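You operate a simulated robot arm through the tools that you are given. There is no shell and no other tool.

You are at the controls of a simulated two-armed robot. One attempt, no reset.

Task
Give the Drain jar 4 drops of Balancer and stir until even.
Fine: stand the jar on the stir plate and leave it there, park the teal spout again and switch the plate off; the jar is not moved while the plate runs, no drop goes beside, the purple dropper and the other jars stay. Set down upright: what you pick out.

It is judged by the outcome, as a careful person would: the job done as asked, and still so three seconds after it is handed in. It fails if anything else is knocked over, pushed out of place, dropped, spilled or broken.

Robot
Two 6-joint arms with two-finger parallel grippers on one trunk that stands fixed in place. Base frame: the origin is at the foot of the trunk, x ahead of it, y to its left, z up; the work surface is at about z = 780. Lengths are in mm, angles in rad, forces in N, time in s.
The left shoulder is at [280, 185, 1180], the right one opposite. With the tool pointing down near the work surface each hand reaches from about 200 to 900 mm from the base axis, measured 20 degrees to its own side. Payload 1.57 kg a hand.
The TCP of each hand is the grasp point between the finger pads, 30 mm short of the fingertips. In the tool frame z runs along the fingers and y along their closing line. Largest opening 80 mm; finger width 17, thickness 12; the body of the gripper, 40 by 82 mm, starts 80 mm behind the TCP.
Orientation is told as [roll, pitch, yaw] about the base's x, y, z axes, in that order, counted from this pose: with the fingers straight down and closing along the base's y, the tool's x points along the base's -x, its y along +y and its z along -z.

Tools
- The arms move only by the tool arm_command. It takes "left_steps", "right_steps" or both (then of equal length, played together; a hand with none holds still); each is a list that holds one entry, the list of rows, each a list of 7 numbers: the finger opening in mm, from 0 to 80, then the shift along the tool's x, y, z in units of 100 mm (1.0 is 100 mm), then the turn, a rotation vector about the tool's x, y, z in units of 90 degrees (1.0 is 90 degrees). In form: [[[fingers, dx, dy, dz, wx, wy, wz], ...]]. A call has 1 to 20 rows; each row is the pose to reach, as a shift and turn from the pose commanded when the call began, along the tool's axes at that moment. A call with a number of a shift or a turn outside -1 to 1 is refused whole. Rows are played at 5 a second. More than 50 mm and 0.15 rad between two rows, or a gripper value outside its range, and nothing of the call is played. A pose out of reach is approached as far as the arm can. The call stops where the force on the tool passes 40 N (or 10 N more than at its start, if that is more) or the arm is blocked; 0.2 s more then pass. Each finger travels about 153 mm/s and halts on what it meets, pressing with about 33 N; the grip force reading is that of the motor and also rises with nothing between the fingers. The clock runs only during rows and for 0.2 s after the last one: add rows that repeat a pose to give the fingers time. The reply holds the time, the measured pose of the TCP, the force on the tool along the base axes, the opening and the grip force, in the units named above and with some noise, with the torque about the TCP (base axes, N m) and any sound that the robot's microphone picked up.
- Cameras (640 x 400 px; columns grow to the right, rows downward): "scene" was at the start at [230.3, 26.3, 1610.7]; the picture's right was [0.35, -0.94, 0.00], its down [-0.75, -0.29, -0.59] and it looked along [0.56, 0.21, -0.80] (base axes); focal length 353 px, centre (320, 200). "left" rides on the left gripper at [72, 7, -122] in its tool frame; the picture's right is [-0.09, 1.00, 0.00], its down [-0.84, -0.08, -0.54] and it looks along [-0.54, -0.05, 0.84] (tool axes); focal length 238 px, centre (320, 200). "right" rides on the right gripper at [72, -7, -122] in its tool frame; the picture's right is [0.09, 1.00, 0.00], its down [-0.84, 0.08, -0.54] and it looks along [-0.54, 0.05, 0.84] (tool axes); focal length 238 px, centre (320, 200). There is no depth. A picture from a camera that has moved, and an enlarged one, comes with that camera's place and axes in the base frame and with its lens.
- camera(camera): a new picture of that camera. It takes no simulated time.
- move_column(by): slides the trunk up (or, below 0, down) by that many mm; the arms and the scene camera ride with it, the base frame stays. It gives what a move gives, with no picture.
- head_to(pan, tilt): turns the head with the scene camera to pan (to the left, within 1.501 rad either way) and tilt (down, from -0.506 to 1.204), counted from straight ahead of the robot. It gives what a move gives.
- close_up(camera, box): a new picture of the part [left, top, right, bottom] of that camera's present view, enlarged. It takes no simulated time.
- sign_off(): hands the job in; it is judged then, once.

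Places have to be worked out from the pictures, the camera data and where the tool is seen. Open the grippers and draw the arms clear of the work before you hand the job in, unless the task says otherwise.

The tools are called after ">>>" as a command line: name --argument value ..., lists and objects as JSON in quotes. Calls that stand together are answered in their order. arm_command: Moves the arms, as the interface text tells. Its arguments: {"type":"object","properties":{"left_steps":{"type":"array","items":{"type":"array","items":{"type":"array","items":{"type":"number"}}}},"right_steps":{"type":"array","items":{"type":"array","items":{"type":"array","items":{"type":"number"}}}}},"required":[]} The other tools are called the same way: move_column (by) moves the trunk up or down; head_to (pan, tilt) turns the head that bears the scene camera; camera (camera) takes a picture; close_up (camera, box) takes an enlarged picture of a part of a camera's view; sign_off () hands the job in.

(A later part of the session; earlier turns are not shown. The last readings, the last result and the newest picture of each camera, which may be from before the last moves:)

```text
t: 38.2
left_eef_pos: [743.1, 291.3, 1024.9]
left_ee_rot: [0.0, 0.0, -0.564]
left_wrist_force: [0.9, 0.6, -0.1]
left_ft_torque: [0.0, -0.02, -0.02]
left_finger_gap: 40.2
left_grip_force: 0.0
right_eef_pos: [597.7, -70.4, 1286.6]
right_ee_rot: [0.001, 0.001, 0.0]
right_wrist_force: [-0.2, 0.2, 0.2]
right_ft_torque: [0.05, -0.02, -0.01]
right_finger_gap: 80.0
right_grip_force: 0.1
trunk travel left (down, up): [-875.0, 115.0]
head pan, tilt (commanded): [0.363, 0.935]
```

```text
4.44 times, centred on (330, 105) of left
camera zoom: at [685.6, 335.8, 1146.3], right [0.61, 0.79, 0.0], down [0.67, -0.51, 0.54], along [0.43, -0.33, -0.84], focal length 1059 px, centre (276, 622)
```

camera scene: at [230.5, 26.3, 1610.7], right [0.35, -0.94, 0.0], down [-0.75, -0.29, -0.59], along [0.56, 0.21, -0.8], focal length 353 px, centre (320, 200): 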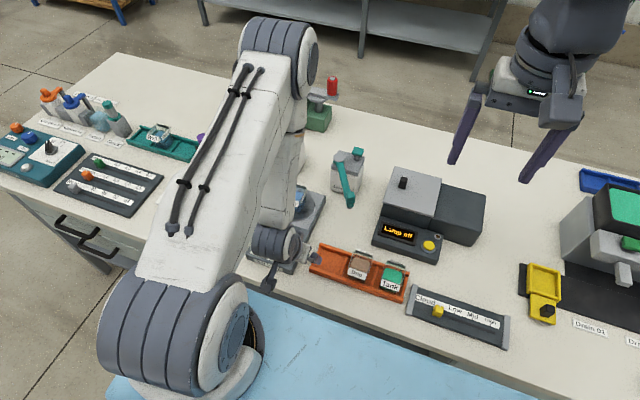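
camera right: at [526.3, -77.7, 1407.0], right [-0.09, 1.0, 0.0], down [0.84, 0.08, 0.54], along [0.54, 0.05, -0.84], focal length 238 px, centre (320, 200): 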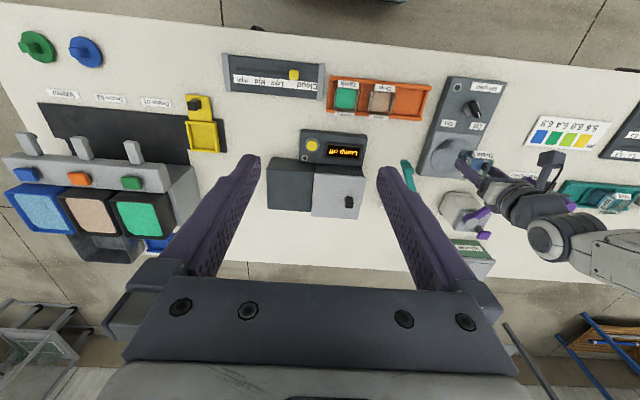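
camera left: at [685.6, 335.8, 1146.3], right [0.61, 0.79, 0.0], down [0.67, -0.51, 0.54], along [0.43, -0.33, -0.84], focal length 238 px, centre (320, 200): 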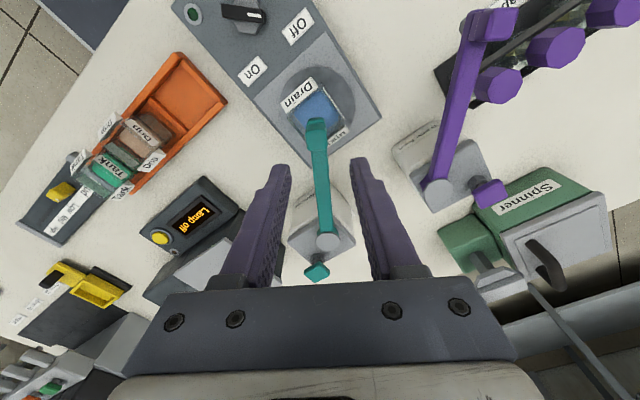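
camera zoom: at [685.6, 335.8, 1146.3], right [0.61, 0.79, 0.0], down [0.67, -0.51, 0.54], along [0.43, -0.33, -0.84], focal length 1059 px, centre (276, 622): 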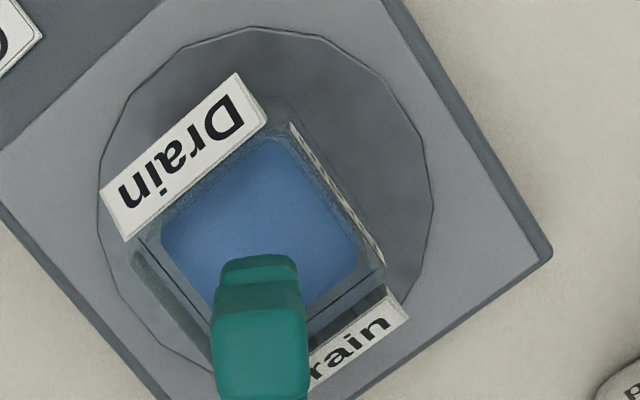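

All views agree: nozzle near (739, 288), jar centre near (737, 291), well inside the opening. Now I'll refine the Balancer button position from this view.

>>> close_up --camera "left" --box '[280, 200, 380, 290]'

>>> close_up --camera "scene" --box '[330, 135, 390, 190]'

```text
4.44 times, centred on (330, 245) of left
camera zoom: at [685.6, 335.8, 1146.3], right [0.61, 0.79, 0.0], down [0.67, -0.51, 0.54], along [0.43, -0.33, -0.84], focal length 1059 px, centre (276, 0)
```

zoom: 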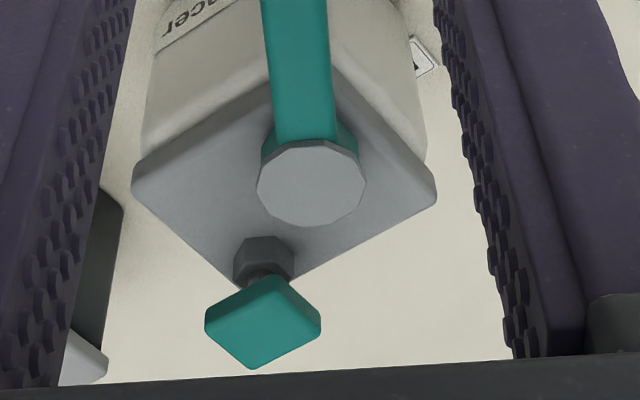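

```text
7.27 times, centred on (360, 162) of scene
camera zoom: at [230.2, 26.2, 1610.7], right [0.35, -0.94, 0.0], down [-0.75, -0.29, -0.59], along [0.56, 0.21, -0.8], focal length 2565 px, centre (29, 473)
```

zoom: 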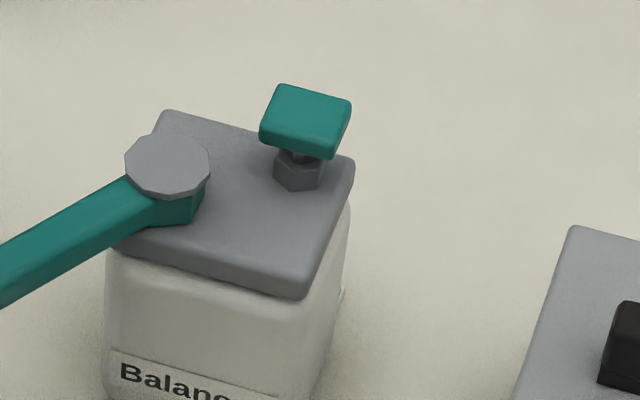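

The button top is near (897, 169, ~920). I'll travel at z about 1025, straightening the yaw, and close the fingers for pressing.

>>> arm_command --left_steps '[[[30, -0.194, -0.019, 0, 0, 0, -0.0716], [20, -0.388, -0.039, 0, 0, 0, -0.1432], [10, -0.583, -0.058, 0, 0, 0, -0.2147], [0, -0.777, -0.078, 0, 0, 0, -0.2863], [0, -0.971, -0.097, 0, 0, 0, -0.3578], [0, -0.971, -0.097, 0, 0, 0, -0.3578]]]'

>>> camera --camera "left"

```text
t: 39.6
left_eef_pos: [820.3, 233.2, 1023.4]
left_ee_rot: [0.001, -0.001, 0.0]
left_wrist_force: [0.5, -0.4, 1.6]
left_ft_torque: [-0.02, -0.02, 0.02]
left_finger_gap: 0.0
left_grip_force: 21.7
right_eef_pos: [596.8, -70.5, 1286.6]
right_ee_rot: [0.001, 0.0, 0.0]
right_wrist_force: [1.1, -0.8, -0.9]
right_ft_torque: [0.03, 0.02, -0.02]
right_finger_gap: 80.2
right_grip_force: 0.0
trunk travel left (down, up): [-875.0, 115.0]
head pan, tilt (commanded): [0.363, 0.935]
```

```text
taken
camera left: at [747.8, 239.4, 1145.7], right [0.09, 1.0, 0.0], down [0.84, -0.08, 0.54], along [0.54, -0.05, -0.84], focal length 238 px, centre (320, 200)
```

left: 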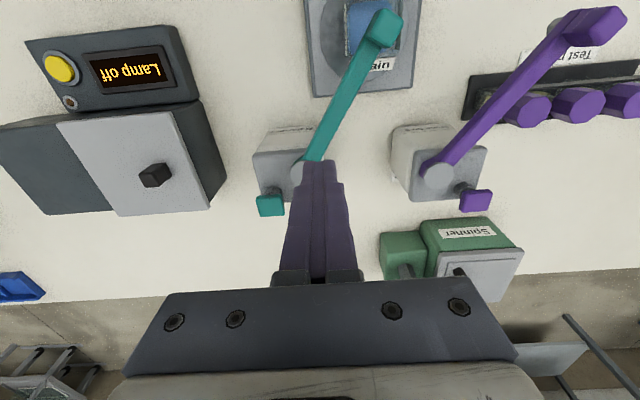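

Good overhead angle on the button; one more zoom to pin down its centre.

>>> close_up --camera "left" --box '[240, 140, 320, 220]'

```text
5.00 times, centred on (280, 180) of left
camera zoom: at [747.8, 239.4, 1145.7], right [0.09, 1.0, 0.0], down [0.84, -0.08, 0.54], along [0.54, -0.05, -0.84], focal length 1192 px, centre (520, 300)
```

zoom: 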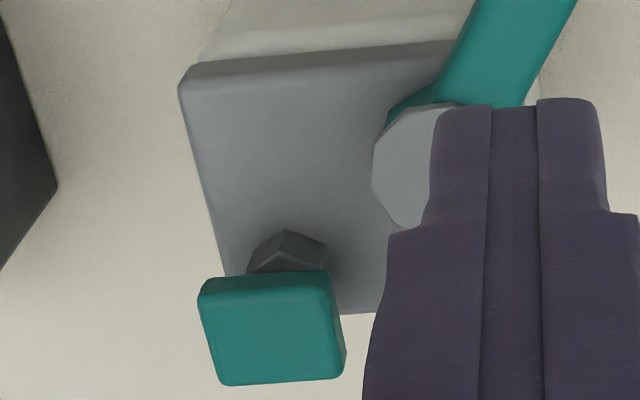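

Button centre about (896, 169.5). I'll move over it and lower until the closed fingertips are about 15 mm above it.

>>> arm_command --left_steps '[[[0, -0.25, -0.21, 0, 0, 0, 0], [0, -0.5, -0.42, 0, 0, 0, 0], [0, -0.76, -0.63, 0, 0, 0, 0], [0, -0.76, -0.63, 0.2, 0, 0, 0], [0, -0.76, -0.63, 0.4, 0, 0, 0], [0, -0.76, -0.63, 0.53, 0, 0, 0], [0, -0.76, -0.63, 0.53, 0, 0, 0]]]'

>>> camera --camera "left"

>>> close_up --camera "scene" --box '[270, 110, 400, 220]'

>>> close_up --camera "right" --box '[370, 130, 490, 250]'

```text
t: 41.2
left_eef_pos: [897.0, 168.4, 973.4]
left_ee_rot: [0.0, 0.0, -0.003]
left_wrist_force: [-0.4, -0.1, 0.3]
left_ft_torque: [0.02, 0.0, -0.01]
left_finger_gap: 0.1
left_grip_force: 21.2
right_eef_pos: [598.1, -69.7, 1286.5]
right_ee_rot: [-0.001, 0.0, 0.0]
right_wrist_force: [-0.2, -0.6, 0.0]
right_ft_torque: [0.0, 0.0, 0.0]
right_finger_gap: 79.9
right_grip_force: 0.0
trunk travel left (down, up): [-875.0, 115.0]
head pan, tilt (commanded): [0.363, 0.935]
```

```text
taken
camera left: at [824.8, 175.9, 1094.5], right [0.09, 1.0, 0.0], down [0.84, -0.08, 0.54], along [0.54, -0.05, -0.84], focal length 238 px, centre (320, 200)
```

left: 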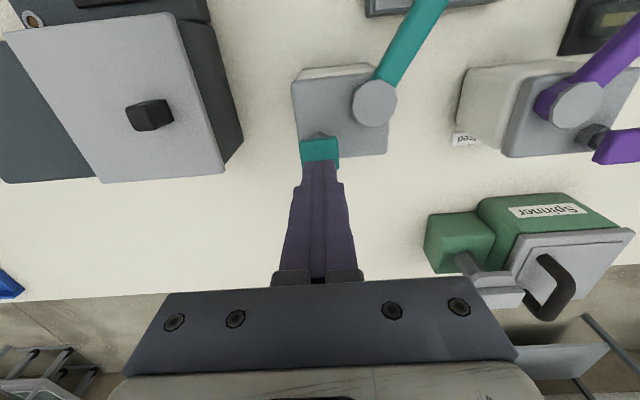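

```text
3.64 times, centred on (335, 165) of scene
camera zoom: at [230.5, 26.2, 1610.7], right [0.35, -0.94, 0.0], down [-0.75, -0.29, -0.59], along [0.56, 0.21, -0.8], focal length 1283 px, centre (266, 327)
```

zoom: 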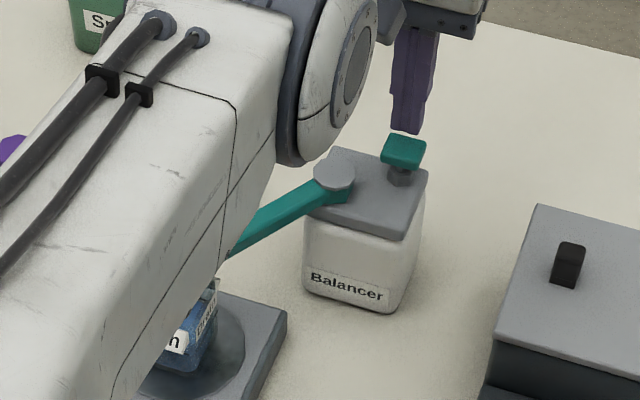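

```text
3.33 times, centred on (430, 190) of right
camera zoom: at [526.4, -77.8, 1406.9], right [-0.09, 1.0, 0.0], down [0.84, 0.08, 0.54], along [0.54, 0.05, -0.84], focal length 794 px, centre (-47, 233)
```

zoom: 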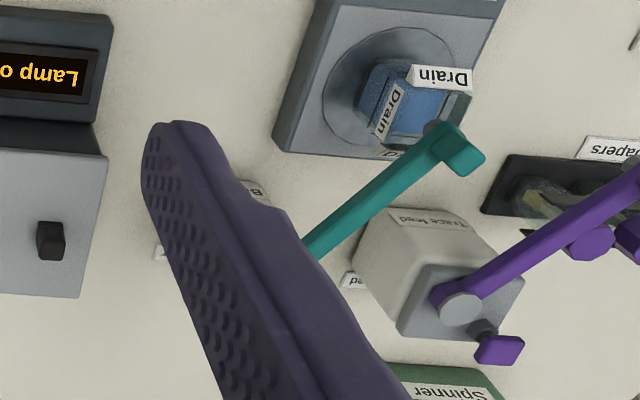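

Fingertips hover over the button centre, about 20 mm above. I'll lower in small stages and watch force and sound for contact.

>>> arm_command --left_steps '[[[0, 0, 0, 0.06, 0, 0, 0], [0, 0, 0, 0.12, 0, 0, 0], [0, 0, 0, 0.16, 0, 0, 0], [0, 0, 0, 0.16, 0, 0, 0]]]'

>>> close_up --camera "scene" --box '[340, 120, 400, 180]'

```text
t: 42.2
left_eef_pos: [895.0, 168.0, 956.8]
left_ee_rot: [-0.001, 0.0, -0.001]
left_wrist_force: [-0.8, -0.4, 0.0]
left_ft_torque: [0.01, 0.0, 0.02]
left_finger_gap: 0.1
left_grip_force: 21.4
right_eef_pos: [598.2, -70.1, 1286.2]
right_ee_rot: [0.0, -0.001, 0.0]
right_wrist_force: [0.2, -0.1, -0.2]
right_ft_torque: [0.02, 0.04, 0.0]
right_finger_gap: 80.0
right_grip_force: 0.0
trunk travel left (down, up): [-875.0, 115.0]
head pan, tilt (commanded): [0.363, 0.935]
```

```text
6.67 times, centred on (370, 150) of scene
camera zoom: at [230.4, 26.2, 1610.7], right [0.35, -0.94, 0.0], down [-0.75, -0.29, -0.59], along [0.56, 0.21, -0.8], focal length 2352 px, centre (-13, 533)
```

zoom: 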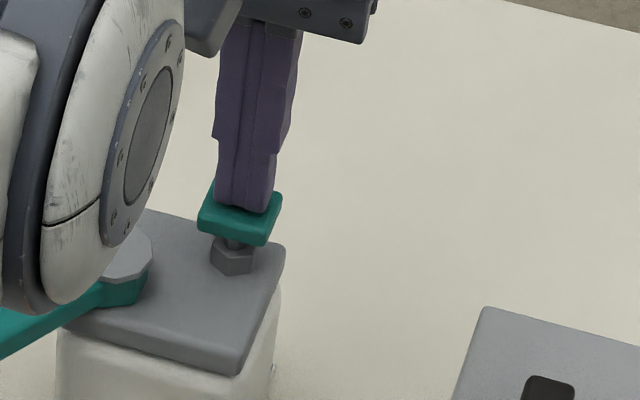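

The tips are just above the button with no force. I'll go a few millimetres lower.

>>> arm_command --left_steps '[[[0, 0, 0, 0.02, 0, 0, 0], [0, 0, 0, 0.04, 0, 0, 0], [0, 0, 0, 0.04, 0, 0, 0]]]'

>>> close_up --camera "scene" --box '[340, 120, 400, 180]'

```text
t: 43.0
left_eef_pos: [896.7, 168.5, 953.9]
left_ee_rot: [0.001, 0.0, -0.002]
left_wrist_force: [0.8, 0.2, 0.5]
left_ft_torque: [-0.03, 0.01, -0.02]
left_finger_gap: 0.2
left_grip_force: 21.3
right_eef_pos: [597.5, -71.4, 1286.7]
right_ee_rot: [0.0, 0.001, -0.001]
right_wrist_force: [-1.0, -0.3, 0.1]
right_ft_torque: [-0.01, 0.01, 0.0]
right_finger_gap: 79.9
right_grip_force: 0.1
trunk travel left (down, up): [-875.0, 115.0]
head pan, tilt (commanded): [0.363, 0.935]
```

```text
6.67 times, centred on (370, 150) of scene
camera zoom: at [230.3, 26.2, 1610.7], right [0.35, -0.94, 0.0], down [-0.75, -0.29, -0.59], along [0.56, 0.21, -0.8], focal length 2352 px, centre (-13, 533)
```

zoom: 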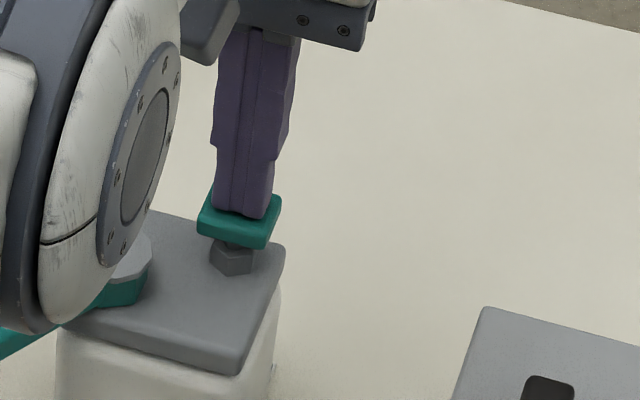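

Still no contact, tips near 923. I'll continue down 3 mm.

>>> arm_command --left_steps '[[[0, 0, 0, 0.015, 0, 0, 0], [0, 0, 0, 0.03, 0, 0, 0], [0, 0, 0, 0.03, 0, 0, 0]]]'

>>> close_up --camera "scene" --box '[340, 120, 400, 180]'

>>> close_up --camera "right" --box '[440, 120, 520, 190]'

```text
t: 43.8
left_eef_pos: [895.5, 169.1, 949.6]
left_ee_rot: [0.001, -0.003, -0.002]
left_wrist_force: [1.5, -0.2, 1.3]
left_ft_torque: [-0.04, -0.01, -0.02]
left_finger_gap: 0.0
left_grip_force: 20.7
right_eef_pos: [597.0, -71.1, 1286.0]
right_ee_rot: [0.001, -0.001, -0.001]
right_wrist_force: [-0.1, 0.0, 0.3]
right_ft_torque: [0.02, -0.02, 0.0]
right_finger_gap: 80.2
right_grip_force: 0.1
trunk travel left (down, up): [-875.0, 115.0]
head pan, tilt (commanded): [0.363, 0.935]
```

```text
6.67 times, centred on (370, 150) of scene
camera zoom: at [230.3, 26.1, 1610.7], right [0.35, -0.94, 0.0], down [-0.75, -0.29, -0.59], along [0.56, 0.21, -0.8], focal length 2352 px, centre (-13, 533)
```

zoom: 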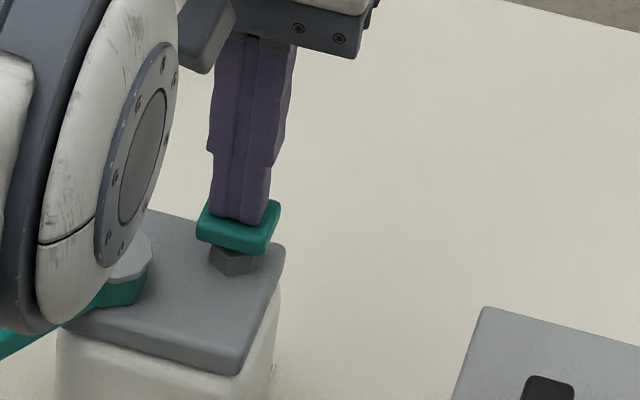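

```text
5.71 times, centred on (480, 155) of right
camera zoom: at [526.2, -77.9, 1407.0], right [-0.09, 1.0, 0.0], down [0.84, 0.08, 0.54], along [0.54, 0.05, -0.84], focal length 1362 px, centre (-594, 457)
```

zoom: 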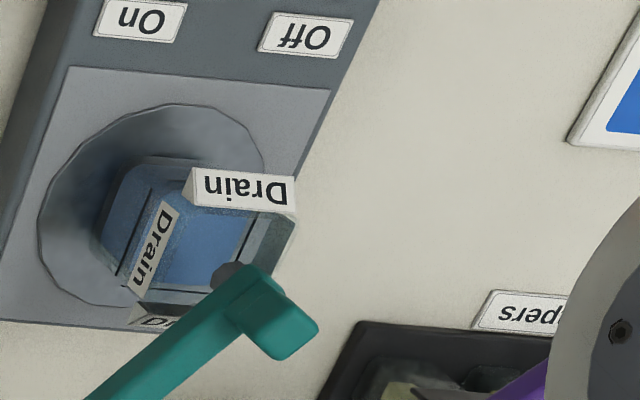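

The button has started to depress with about 1 N. I'll press 2 mm further and check for a drop.

>>> arm_command --left_steps '[[[0, 0, 0, 0.01, 0, 0, 0], [0, 0, 0, 0.02, 0, 0, 0]]]'

>>> close_up --camera "scene" --box '[340, 120, 400, 180]'

>>> close_up --camera "right" --box '[440, 120, 520, 190]'

```text
t: 44.4
left_eef_pos: [894.1, 170.8, 947.5]
left_ee_rot: [-0.001, 0.0, -0.001]
left_wrist_force: [0.7, -1.4, 2.1]
left_ft_torque: [-0.01, -0.02, -0.03]
left_finger_gap: 0.0
left_grip_force: 21.1
right_eef_pos: [598.4, -71.3, 1285.6]
right_ee_rot: [0.001, 0.0, 0.0]
right_wrist_force: [-0.3, -0.2, -0.5]
right_ft_torque: [-0.01, 0.01, -0.03]
right_finger_gap: 79.9
right_grip_force: 0.1
trunk travel left (down, up): [-875.0, 115.0]
head pan, tilt (commanded): [0.363, 0.935]
heard: click
```

```text
6.67 times, centred on (370, 150) of scene
camera zoom: at [230.2, 26.1, 1610.8], right [0.35, -0.94, 0.0], down [-0.75, -0.29, -0.59], along [0.56, 0.21, -0.8], focal length 2352 px, centre (-13, 533)
```

zoom: 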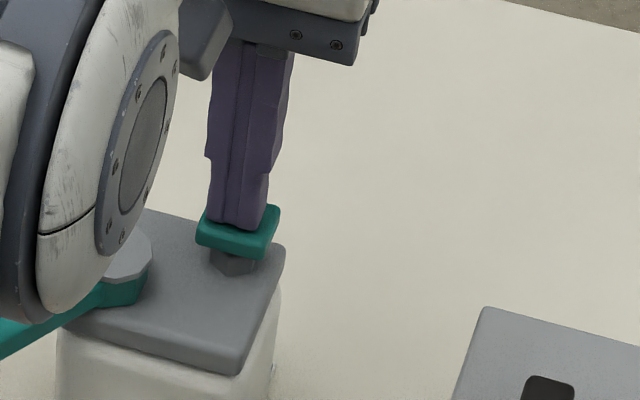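

```text
5.71 times, centred on (480, 155) of right
camera zoom: at [526.2, -77.8, 1407.0], right [-0.09, 1.0, 0.0], down [0.84, 0.08, 0.54], along [0.54, 0.05, -0.84], focal length 1362 px, centre (-594, 457)
```

zoom: 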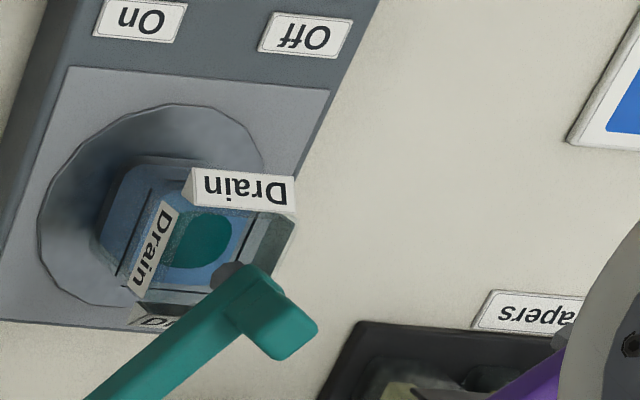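

A click was heard and a teal patch appeared in the jar: drop 1. I'll release the button upward fully before the next press.

>>> arm_command --left_steps '[[[0, 0, 0, -0.06, 0, 0, 0], [0, 0, 0, -0.1, 0, 0, 0], [0, 0, 0, -0.1, 0, 0, 0]]]'

>>> close_up --camera "scene" --box '[340, 120, 400, 180]'

>>> close_up --camera "right" --box '[440, 120, 520, 190]'

```text
t: 45.2
left_eef_pos: [894.3, 171.0, 956.5]
left_ee_rot: [0.002, -0.001, -0.002]
left_wrist_force: [-0.1, -0.1, -0.4]
left_ft_torque: [0.02, 0.0, -0.01]
left_finger_gap: 0.0
left_grip_force: 21.7
right_eef_pos: [597.9, -71.2, 1285.9]
right_ee_rot: [0.001, 0.0, 0.001]
right_wrist_force: [-0.2, -0.7, 0.3]
right_ft_torque: [-0.01, 0.03, 0.0]
right_finger_gap: 79.9
right_grip_force: 0.1
trunk travel left (down, up): [-875.0, 115.0]
head pan, tilt (commanded): [0.363, 0.935]
```

```text
6.67 times, centred on (370, 150) of scene
camera zoom: at [230.3, 26.2, 1610.7], right [0.35, -0.94, 0.0], down [-0.75, -0.29, -0.59], along [0.56, 0.21, -0.8], focal length 2352 px, centre (-13, 533)
```

zoom: 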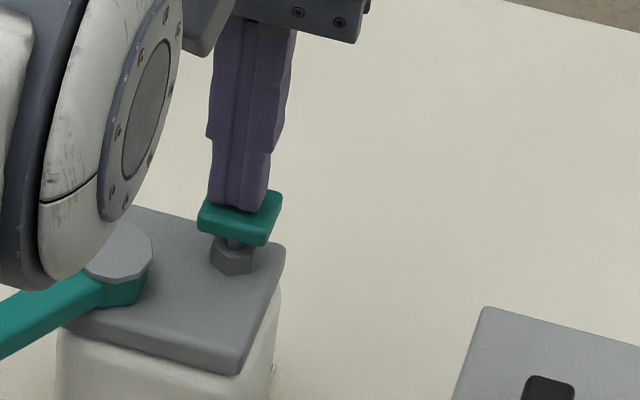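

```text
5.71 times, centred on (480, 155) of right
camera zoom: at [526.2, -77.8, 1407.0], right [-0.09, 1.0, 0.0], down [0.84, 0.08, 0.54], along [0.54, 0.05, -0.84], focal length 1362 px, centre (-594, 457)
```

zoom: 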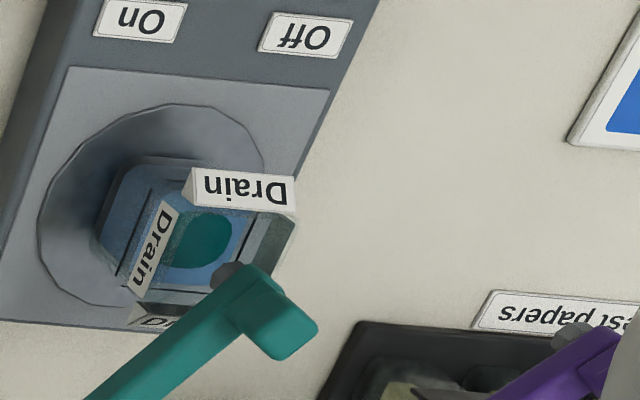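

The button reset fully. Press 2: down about 10.5 mm, then check for the click.

>>> arm_command --left_steps '[[[0, 0, 0, 0.05, 0, 0, 0], [0, 0, 0, 0.085, 0, 0, 0], [0, 0, 0, 0.105, 0, 0, 0], [0, 0, 0, 0.105, 0, 0, 0]]]'

>>> close_up --camera "right" --box '[440, 120, 520, 190]'

```text
t: 46.2
left_eef_pos: [894.2, 170.2, 946.8]
left_ee_rot: [0.001, -0.001, -0.001]
left_wrist_force: [0.6, 1.1, 1.6]
left_ft_torque: [0.01, 0.03, -0.02]
left_finger_gap: 0.2
left_grip_force: 21.3
right_eef_pos: [597.2, -71.7, 1286.2]
right_ee_rot: [0.001, -0.001, 0.002]
right_wrist_force: [0.3, -0.3, 0.3]
right_ft_torque: [-0.02, -0.02, -0.01]
right_finger_gap: 80.2
right_grip_force: 0.0
trunk travel left (down, up): [-875.0, 115.0]
head pan, tilt (commanded): [0.363, 0.935]
heard: click
```

```text
5.71 times, centred on (480, 155) of right
camera zoom: at [526.2, -77.7, 1407.0], right [-0.09, 1.0, 0.0], down [0.84, 0.08, 0.54], along [0.54, 0.05, -0.84], focal length 1362 px, centre (-594, 457)
```

zoom: 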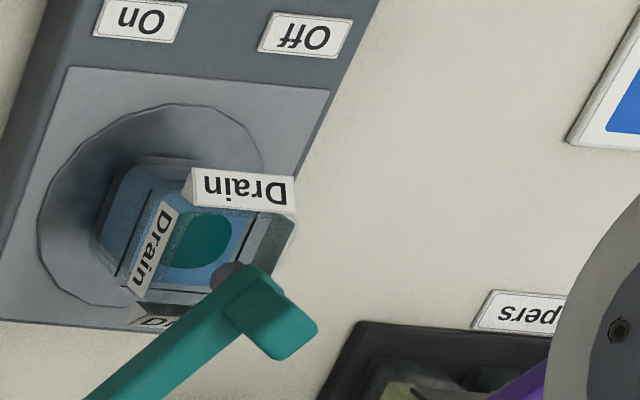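

Second click heard: drop 2. Releasing fully again.

>>> arm_command --left_steps '[[[0, 0, 0, -0.06, 0, 0, 0], [0, 0, 0, -0.105, 0, 0, 0], [0, 0, 0, -0.105, 0, 0, 0]]]'

>>> close_up --camera "scene" --box '[340, 120, 400, 180]'

>>> close_up --camera "right" --box '[440, 120, 520, 190]'

```text
t: 47.0
left_eef_pos: [894.9, 171.8, 958.0]
left_ee_rot: [0.0, 0.0, -0.002]
left_wrist_force: [-0.6, -0.1, 0.4]
left_ft_torque: [-0.02, -0.01, 0.02]
left_finger_gap: 0.0
left_grip_force: 21.3
right_eef_pos: [597.9, -71.1, 1285.3]
right_ee_rot: [-0.001, -0.001, -0.001]
right_wrist_force: [0.2, 1.0, -0.1]
right_ft_torque: [0.01, 0.01, 0.01]
right_finger_gap: 80.2
right_grip_force: 0.1
trunk travel left (down, up): [-875.0, 115.0]
head pan, tilt (commanded): [0.363, 0.935]
```

```text
6.67 times, centred on (370, 150) of scene
camera zoom: at [230.3, 26.2, 1610.7], right [0.35, -0.94, 0.0], down [-0.75, -0.29, -0.59], along [0.56, 0.21, -0.8], focal length 2352 px, centre (-13, 533)
```

zoom: 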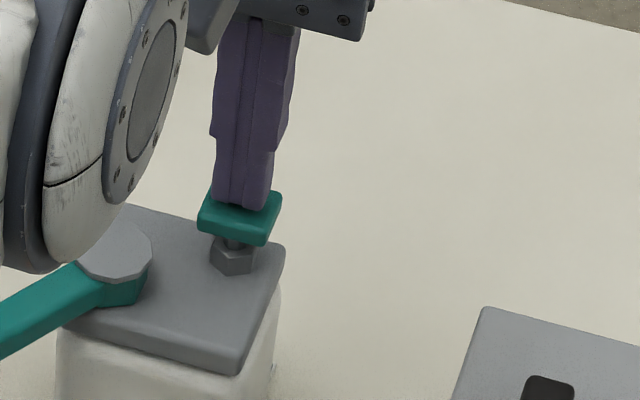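

```text
5.71 times, centred on (480, 155) of right
camera zoom: at [526.2, -77.8, 1407.0], right [-0.09, 1.0, 0.0], down [0.84, 0.08, 0.54], along [0.54, 0.05, -0.84], focal length 1362 px, centre (-594, 457)
```

zoom: 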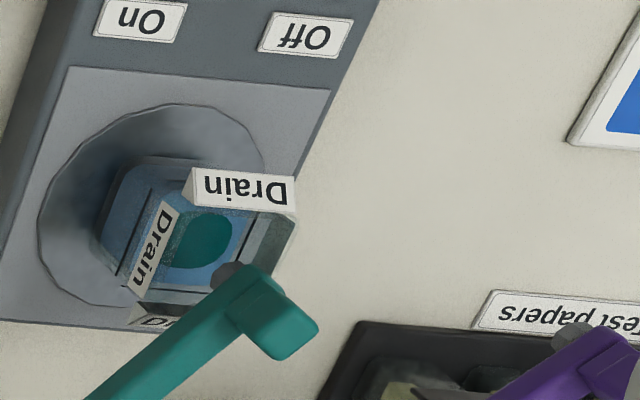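

The button reset. I'll take a tight view of the patch to see whether its size tells the drop count.

>>> close_up --camera "right" --box '[450, 135, 480, 160]'

```text
16.00 times, centred on (465, 148) of right
camera zoom: at [526.2, -77.8, 1407.0], right [-0.09, 1.0, 0.0], down [0.84, 0.08, 0.54], along [0.54, 0.05, -0.84], focal length 3814 px, centre (-2000, 1040)
```

zoom: 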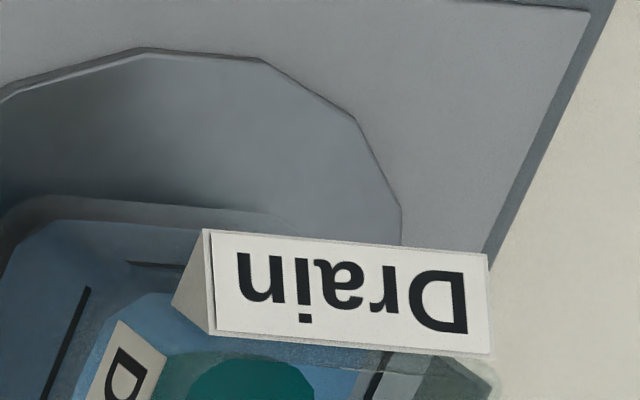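

Press 3 now, with the same depth.

>>> arm_command --left_steps '[[[0, 0, 0, 0.05, 0, 0, 0], [0, 0, 0, 0.085, 0, 0, 0], [0, 0, 0, 0.105, 0, 0, 0], [0, 0, 0, 0.105, 0, 0, 0]]]'

>>> close_up --camera "right" --box '[450, 145, 480, 170]'

```text
t: 48.0
left_eef_pos: [895.5, 168.3, 946.1]
left_ee_rot: [0.0, -0.001, -0.003]
left_wrist_force: [1.2, 0.6, 1.9]
left_ft_torque: [0.01, -0.05, -0.01]
left_finger_gap: 0.1
left_grip_force: 21.0
right_eef_pos: [597.7, -70.9, 1286.9]
right_ee_rot: [0.0, 0.0, 0.001]
right_wrist_force: [1.1, 0.0, -0.2]
right_ft_torque: [0.0, 0.02, 0.01]
right_finger_gap: 80.0
right_grip_force: 0.1
trunk travel left (down, up): [-875.0, 115.0]
head pan, tilt (commanded): [0.363, 0.935]
heard: click
```

```text
16.00 times, centred on (465, 158) of right
camera zoom: at [526.2, -77.8, 1407.0], right [-0.09, 1.0, 0.0], down [0.84, 0.08, 0.54], along [0.54, 0.05, -0.84], focal length 3814 px, centre (-2000, 880)
```

zoom: 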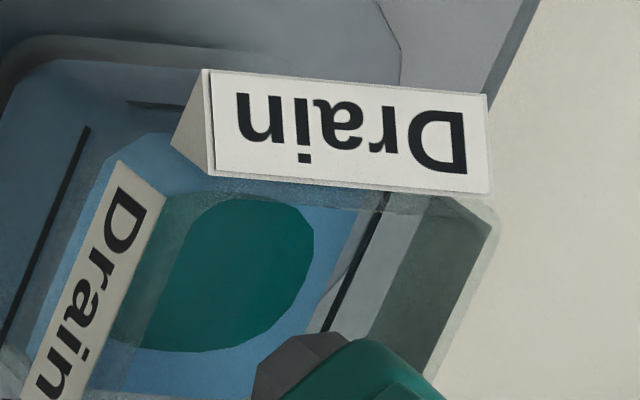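

Third click heard: drop 3. I'll release fully again.

>>> arm_command --left_steps '[[[0, 0, 0, -0.06, 0, 0, 0], [0, 0, 0, -0.105, 0, 0, 0], [0, 0, 0, -0.105, 0, 0, 0]]]'

>>> close_up --camera "scene" --box '[340, 120, 400, 180]'

>>> close_up --camera "right" --box '[440, 120, 520, 190]'

```text
t: 48.8
left_eef_pos: [894.4, 168.9, 957.6]
left_ee_rot: [0.0, 0.0, -0.003]
left_wrist_force: [-0.1, 1.2, 1.0]
left_ft_torque: [0.01, 0.02, -0.05]
left_finger_gap: 0.1
left_grip_force: 21.2
right_eef_pos: [597.6, -70.7, 1286.2]
right_ee_rot: [0.0, 0.0, 0.0]
right_wrist_force: [-0.2, -1.3, 1.2]
right_ft_torque: [0.03, -0.01, 0.02]
right_finger_gap: 80.0
right_grip_force: 0.1
trunk travel left (down, up): [-875.0, 115.0]
head pan, tilt (commanded): [0.363, 0.935]
```

```text
6.67 times, centred on (370, 150) of scene
camera zoom: at [230.3, 26.2, 1610.7], right [0.35, -0.94, 0.0], down [-0.75, -0.29, -0.59], along [0.56, 0.21, -0.8], focal length 2352 px, centre (-13, 533)
```

zoom: 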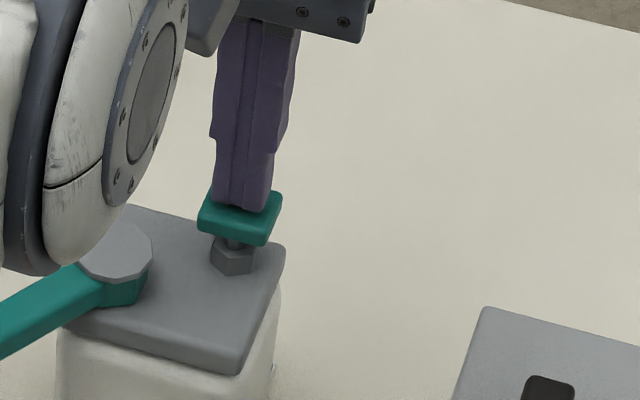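

```text
5.71 times, centred on (480, 155) of right
camera zoom: at [526.2, -77.8, 1407.0], right [-0.09, 1.0, 0.0], down [0.84, 0.08, 0.54], along [0.54, 0.05, -0.84], focal length 1362 px, centre (-594, 457)
```

zoom: 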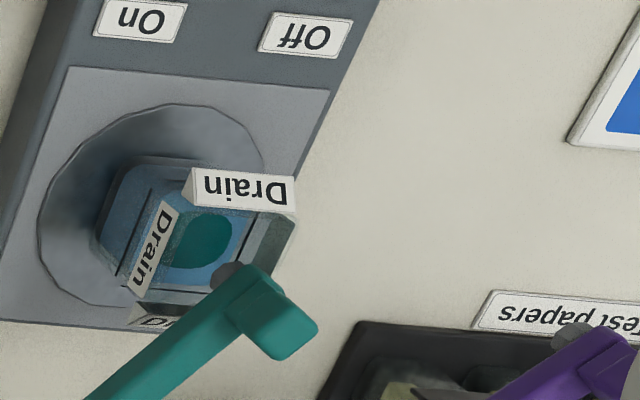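

The button is back up and the patch is unchanged elsewhere. Press 4, the last one.

>>> arm_command --left_steps '[[[0, 0, 0, 0.05, 0, 0, 0], [0, 0, 0, 0.085, 0, 0, 0], [0, 0, 0, 0.105, 0, 0, 0], [0, 0, 0, 0.105, 0, 0, 0]]]'

>>> close_up --camera "right" --box '[440, 120, 520, 190]'

```text
t: 49.8
left_eef_pos: [894.0, 170.2, 947.5]
left_ee_rot: [-0.001, -0.001, -0.002]
left_wrist_force: [1.9, -0.5, 2.6]
left_ft_torque: [-0.05, -0.04, 0.02]
left_finger_gap: 0.0
left_grip_force: 21.2
right_eef_pos: [597.6, -71.1, 1286.4]
right_ee_rot: [0.0, 0.0, 0.0]
right_wrist_force: [-0.6, 0.4, -0.2]
right_ft_torque: [-0.02, -0.02, 0.0]
right_finger_gap: 80.1
right_grip_force: 0.1
trunk travel left (down, up): [-875.0, 115.0]
head pan, tilt (commanded): [0.363, 0.935]
heard: click
```

```text
5.71 times, centred on (480, 155) of right
camera zoom: at [526.2, -77.9, 1407.0], right [-0.09, 1.0, 0.0], down [0.84, 0.08, 0.54], along [0.54, 0.05, -0.84], focal length 1362 px, centre (-594, 457)
```

zoom: 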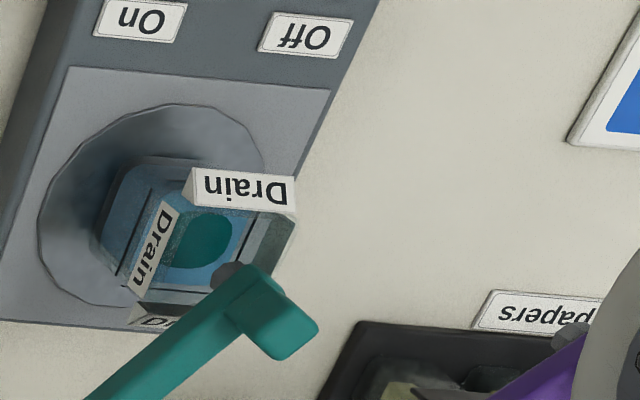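

Fourth click: 4 drops are in. I'll release and lift well clear of the button.

>>> arm_command --left_steps '[[[0, 0, 0, -0.06, 0, 0, 0], [0, 0, 0, -0.12, 0, 0, 0], [0, 0, 0, -0.3, 0, 0, 0], [0, 0, 0, -0.6, 0, 0, 0], [0, 0, 0, -0.8, 0, 0, 0], [0, 0, 0, -0.8, 0, 0, 0]]]'

>>> camera --camera "left"

>>> close_up --camera "right" --box '[370, 110, 500, 230]'

```text
t: 51.2
left_eef_pos: [893.6, 166.6, 1027.7]
left_ee_rot: [0.0, 0.0, -0.002]
left_wrist_force: [0.3, 0.5, -0.6]
left_ft_torque: [0.03, -0.01, 0.01]
left_finger_gap: 0.1
left_grip_force: 21.0
right_eef_pos: [596.9, -71.0, 1286.5]
right_ee_rot: [0.0, 0.0, 0.0]
right_wrist_force: [0.0, -0.6, -0.7]
right_ft_torque: [0.01, -0.03, -0.01]
right_finger_gap: 80.0
right_grip_force: 0.0
trunk travel left (down, up): [-875.0, 115.0]
head pan, tilt (commanded): [0.363, 0.935]
```

```text
taken
camera left: at [822.5, 174.7, 1149.0], right [0.09, 1.0, 0.0], down [0.84, -0.08, 0.54], along [0.54, -0.05, -0.84], focal length 238 px, centre (320, 200)
```

left: 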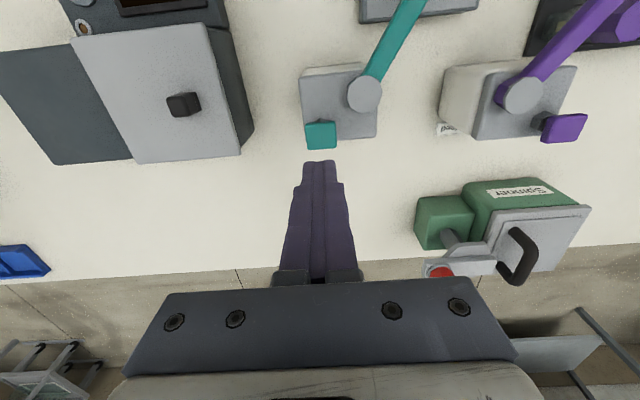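

```text
3.33 times, centred on (435, 170) of right
camera zoom: at [526.2, -77.8, 1407.0], right [-0.09, 1.0, 0.0], down [0.84, 0.08, 0.54], along [0.54, 0.05, -0.84], focal length 794 px, centre (-63, 300)
```

zoom: 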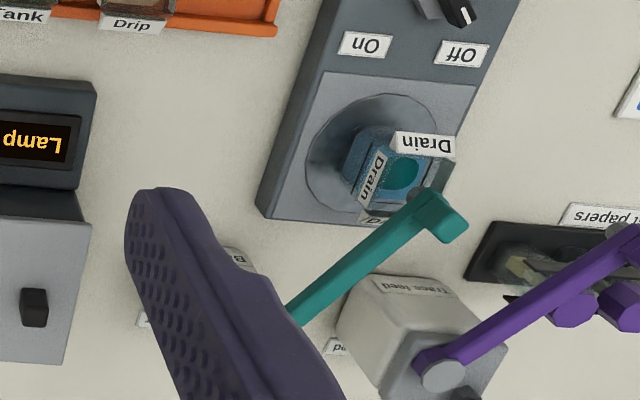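

All looks right. I'll return to the spout handle in two moves, re-opening the fingers to 40 mm and yawing back to −0.56.

>>> arm_command --left_steps '[[[10, 0.15, 0.124, 0, 0, 0, 0.0716], [20, 0.3, 0.248, 0, 0, 0, 0.1431], [30, 0.45, 0.372, 0, 0, 0, 0.2147], [40, 0.6, 0.496, 0, 0, 0, 0.2863], [40, 0.75, 0.62, 0, 0, 0, 0.3578], [40, 0.75, 0.62, 0, 0, 0, 0.3578]]]'

>>> arm_command --left_steps '[[[40, 0.25, 0.03, 0, 0, 0, 0], [40, 0.5, 0.06, 0, 0, 0, 0], [40, 0.75, 0.09, 0, 0, 0, 0], [40, 0.971, 0.115, 0, 0, 0, 0], [40, 0.971, 0.115, 0, 0, 0, 0]]]'

>>> camera --camera "left"

>>> close_up --camera "scene" --box '[240, 120, 360, 230]'

```text
t: 52.6
left_eef_pos: [821.5, 230.9, 1025.2]
left_ee_rot: [0.0, 0.0, -0.565]
left_wrist_force: [0.1, -0.1, 0.7]
left_ft_torque: [0.0, 0.01, 0.04]
left_finger_gap: 40.0
left_grip_force: 0.2
right_eef_pos: [597.7, -70.4, 1286.0]
right_ee_rot: [0.001, 0.0, 0.0]
right_wrist_force: [0.4, 0.1, -0.4]
right_ft_torque: [-0.01, 0.01, 0.01]
right_finger_gap: 79.9
right_grip_force: 0.0
trunk travel left (down, up): [-875.0, 115.0]
head pan, tilt (commanded): [0.363, 0.935]
```

```text
t: 53.8
left_eef_pos: [743.7, 293.7, 1026.1]
left_ee_rot: [-0.001, -0.001, -0.564]
left_wrist_force: [0.3, -0.1, 0.7]
left_ft_torque: [0.01, 0.02, -0.03]
left_finger_gap: 39.8
left_grip_force: 0.1
right_eef_pos: [597.1, -70.2, 1285.6]
right_ee_rot: [0.001, -0.001, 0.0]
right_wrist_force: [0.0, 0.5, -0.6]
right_ft_torque: [0.0, -0.01, 0.0]
right_finger_gap: 80.3
right_grip_force: 0.0
trunk travel left (down, up): [-875.0, 115.0]
head pan, tilt (commanded): [0.363, 0.935]
```

```text
taken
camera left: at [686.4, 338.0, 1146.4], right [0.61, 0.79, 0.0], down [0.67, -0.51, 0.54], along [0.43, -0.33, -0.84], focal length 238 px, centre (320, 200)
```

left: 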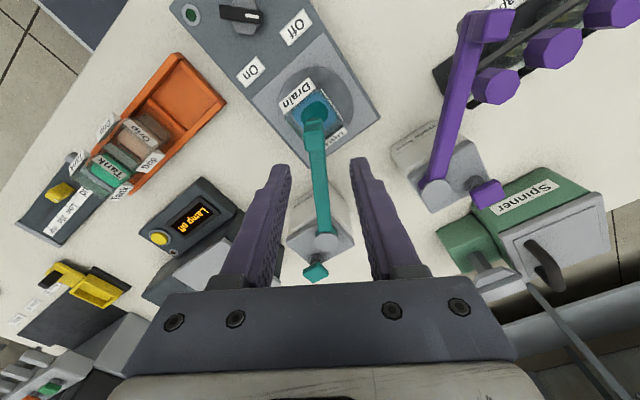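

```text
3.64 times, centred on (300, 175) of scene
camera zoom: at [230.2, 26.3, 1610.7], right [0.35, -0.94, 0.0], down [-0.75, -0.29, -0.59], along [0.56, 0.21, -0.8], focal length 1283 px, centre (393, 291)
```

zoom: 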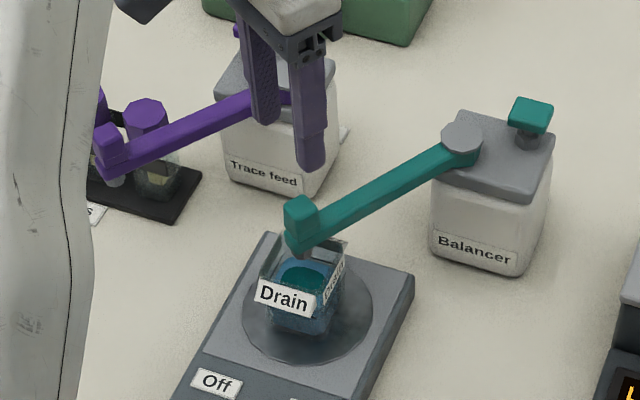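

The handle is about 5 mm to the −ty side. I'll shift by 7 mm and descend over it, then close to the 26 mm cage.

>>> arm_command --left_steps '[[[40, 0, -0.07, 0.2, 0, 0, 0], [40, 0, -0.07, 0.45, 0, 0, 0], [40, 0, -0.07, 0.7, 0, 0, 0], [40, 0, -0.07, 0.85, 0, 0, 0], [40, 0, -0.07, 0.905, 0, 0, 0], [34, 0, -0.07, 0.905, 0, 0, 0], [28, 0, -0.07, 0.905, 0, 0, 0], [26, 0, -0.07, 0.905, 0, 0, 0], [26, 0, -0.07, 0.905, 0, 0, 0]]]'

>>> camera --camera "left"

>>> close_up --camera "left" --box '[250, 100, 390, 220]'

>>> close_up --camera "scene" --box '[240, 120, 360, 230]'

```text
t: 55.8
left_eef_pos: [739.6, 287.7, 935.7]
left_ee_rot: [0.0, -0.001, -0.565]
left_wrist_force: [-0.1, -0.1, 0.0]
left_ft_torque: [-0.03, -0.02, 0.03]
left_finger_gap: 26.1
left_grip_force: 0.0
right_eef_pos: [598.2, -71.3, 1286.3]
right_ee_rot: [0.002, 0.0, 0.0]
right_wrist_force: [0.5, -0.5, -0.4]
right_ft_torque: [-0.03, -0.02, 0.03]
right_finger_gap: 80.0
right_grip_force: 0.0
trunk travel left (down, up): [-875.0, 115.0]
head pan, tilt (commanded): [0.363, 0.935]
```

```text
taken
camera left: at [681.6, 331.9, 1057.7], right [0.61, 0.79, 0.0], down [0.67, -0.51, 0.54], along [0.43, -0.33, -0.84], focal length 238 px, centre (320, 200)
```

left: 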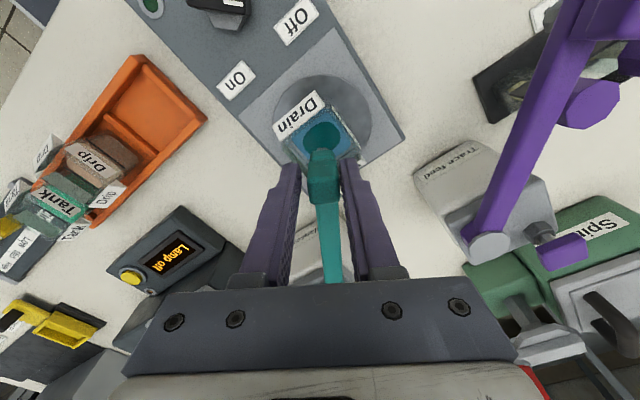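

```text
3.33 times, centred on (320, 160) of left
camera zoom: at [681.6, 331.9, 1057.7], right [0.61, 0.79, 0.0], down [0.67, -0.51, 0.54], along [0.43, -0.33, -0.84], focal length 794 px, centre (320, 333)
```

zoom: 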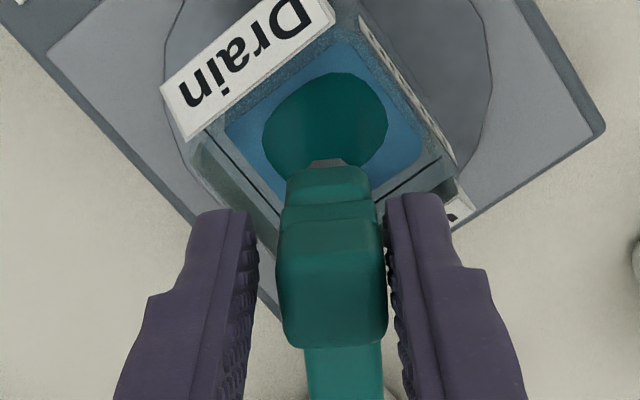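

```text
3.64 times, centred on (300, 175) of scene
camera zoom: at [230.3, 26.2, 1610.7], right [0.35, -0.94, 0.0], down [-0.75, -0.29, -0.59], along [0.56, 0.21, -0.8], focal length 1283 px, centre (393, 291)
```

zoom: 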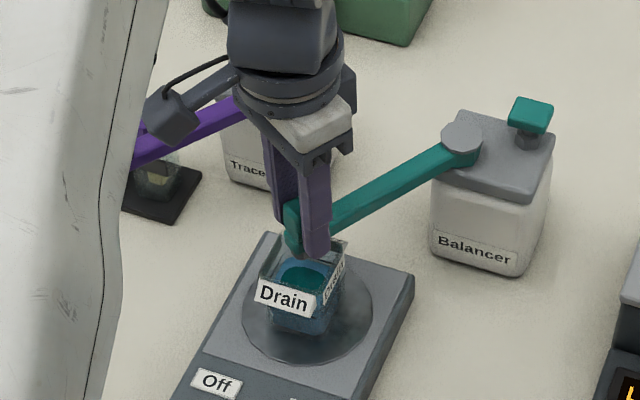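

The handle sits against the +ty finger. I'll swing the spout back, first 36° of about 62°.

>>> arm_command --left_steps '[[[26, -0.0068, -0.1023, 0, 0, 0, -0.0444], [26, -0.0207, -0.2039, 0, 0, 0, -0.0889], [26, -0.0416, -0.3042, 0, 0, 0, -0.1333], [26, -0.0696, -0.4028, 0, 0, 0, -0.1778], [26, -0.1043, -0.4993, 0, 0, 0, -0.2222], [26, -0.1456, -0.5931, 0, 0, 0, -0.2667], [26, -0.1934, -0.6838, 0, 0, 0, -0.3111], [26, -0.2474, -0.7709, 0, 0, 0, -0.3556], [26, -0.3074, -0.8541, 0, 0, 0, -0.4], [26, -0.3074, -0.8541, 0, 0, 0, -0.4]]]'

>>> close_up --camera "left" --box '[250, 100, 390, 220]'

>>> close_up --camera "scene" --box '[240, 120, 380, 240]'

```text
t: 58.0
left_eef_pos: [721.3, 199.5, 935.1]
left_ee_rot: [0.0, 0.0, 0.067]
left_wrist_force: [0.8, 0.4, -0.2]
left_ft_torque: [-0.02, 0.0, -0.01]
left_finger_gap: 25.9
left_grip_force: 0.0
right_eef_pos: [598.6, -71.5, 1287.1]
right_ee_rot: [0.001, 0.0, 0.001]
right_wrist_force: [0.2, 0.2, -0.8]
right_ft_torque: [0.02, 0.01, 0.02]
right_finger_gap: 80.0
right_grip_force: 0.1
trunk travel left (down, up): [-875.0, 115.0]
head pan, tilt (commanded): [0.363, 0.935]
```

```text
3.33 times, centred on (320, 160) of left
camera zoom: at [648.7, 201.0, 1057.1], right [0.03, 1.0, 0.0], down [0.84, -0.02, 0.54], along [0.54, -0.01, -0.84], focal length 794 px, centre (320, 333)
```

zoom: 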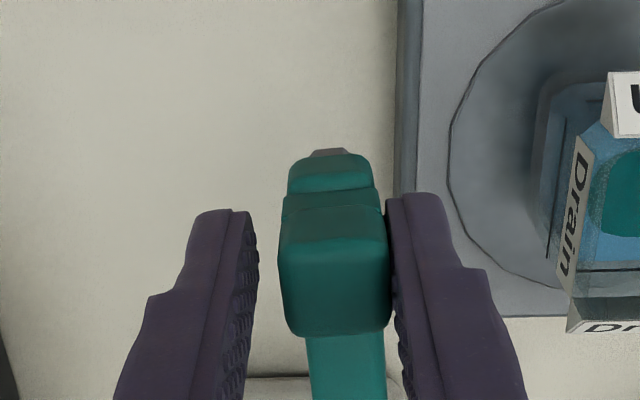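

```text
3.33 times, centred on (310, 180) of scene
camera zoom: at [230.4, 26.2, 1610.7], right [0.35, -0.94, 0.0], down [-0.75, -0.29, -0.59], along [0.56, 0.21, -0.8], focal length 1176 px, centre (353, 267)
```

zoom: 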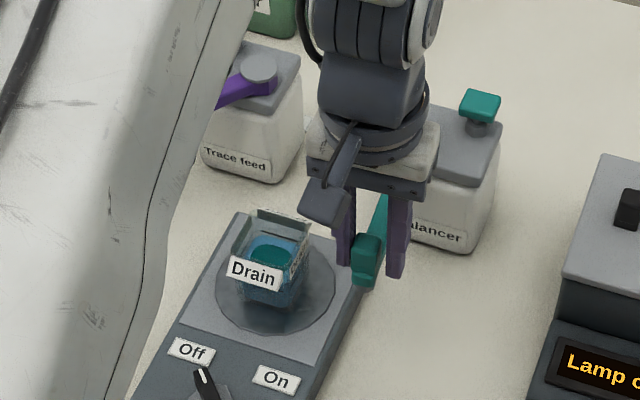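

The spout follows smoothly and the jar is undisturbed. I'll swing the remaining 26° to the original parked angle (handle near (738.5, 139.6)).

>>> arm_command --left_steps '[[[26, -0.0068, -0.1023, 0, 0, 0, -0.0444], [26, -0.0207, -0.2039, 0, 0, 0, -0.0889], [26, -0.0416, -0.3042, 0, 0, 0, -0.1333], [26, -0.0696, -0.4028, 0, 0, 0, -0.1778], [26, -0.1043, -0.4993, 0, 0, 0, -0.2222], [26, -0.1456, -0.5931, 0, 0, 0, -0.2667], [26, -0.1687, -0.6389, 0, 0, 0, -0.2889], [26, -0.1687, -0.6389, 0, 0, 0, -0.2889]]]'

>>> close_up --camera "left" --box '[250, 100, 390, 220]'

>>> close_up --camera "scene" --box '[300, 120, 400, 220]'

>>> close_up --camera "right" --box '[370, 110, 470, 210]'

```text
t: 59.8
left_eef_pos: [741.6, 137.1, 936.3]
left_ee_rot: [0.0, 0.003, 0.519]
left_wrist_force: [-1.6, 2.0, -0.8]
left_ft_torque: [0.0, 0.03, 0.01]
left_finger_gap: 28.0
left_grip_force: 1.3
right_eef_pos: [598.7, -70.3, 1286.7]
right_ee_rot: [-0.001, 0.0, 0.002]
right_wrist_force: [-0.3, -0.9, -0.6]
right_ft_torque: [0.0, 0.0, -0.02]
right_finger_gap: 80.1
right_grip_force: 0.2
trunk travel left (down, up): [-875.0, 115.0]
head pan, tilt (commanded): [0.363, 0.935]
```

```text
3.33 times, centred on (320, 160) of left
camera zoom: at [675.5, 106.7, 1058.0], right [-0.41, 0.91, 0.0], down [0.77, 0.35, 0.54], along [0.49, 0.22, -0.84], focal length 794 px, centre (320, 333)
```

zoom: 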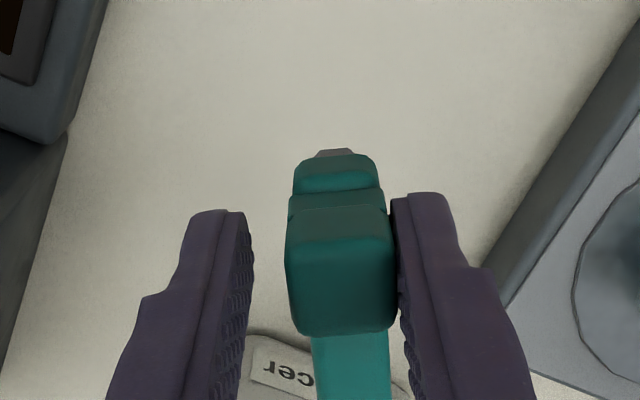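

```text
4.00 times, centred on (350, 170) of scene
camera zoom: at [230.3, 26.4, 1610.7], right [0.35, -0.93, 0.0], down [-0.75, -0.29, -0.59], along [0.56, 0.21, -0.8], focal length 1411 px, centre (200, 320)
```

zoom: 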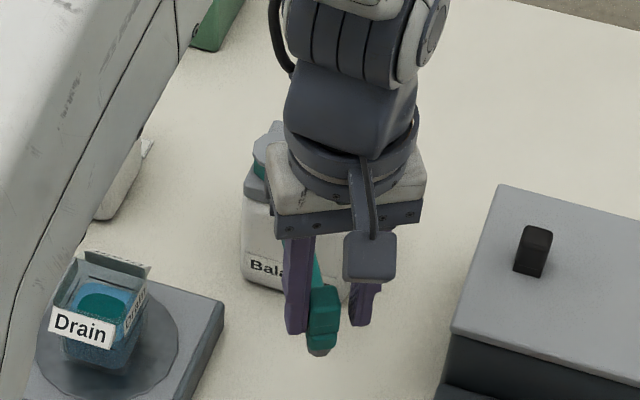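

```text
4.00 times, centred on (420, 160) of right
camera zoom: at [526.3, -77.6, 1407.0], right [-0.09, 1.0, 0.0], down [0.84, 0.08, 0.54], along [0.54, 0.05, -0.84], focal length 953 px, centre (-80, 360)
```

zoom: 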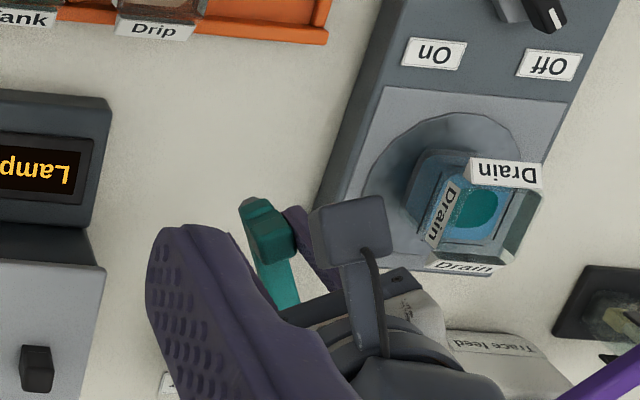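

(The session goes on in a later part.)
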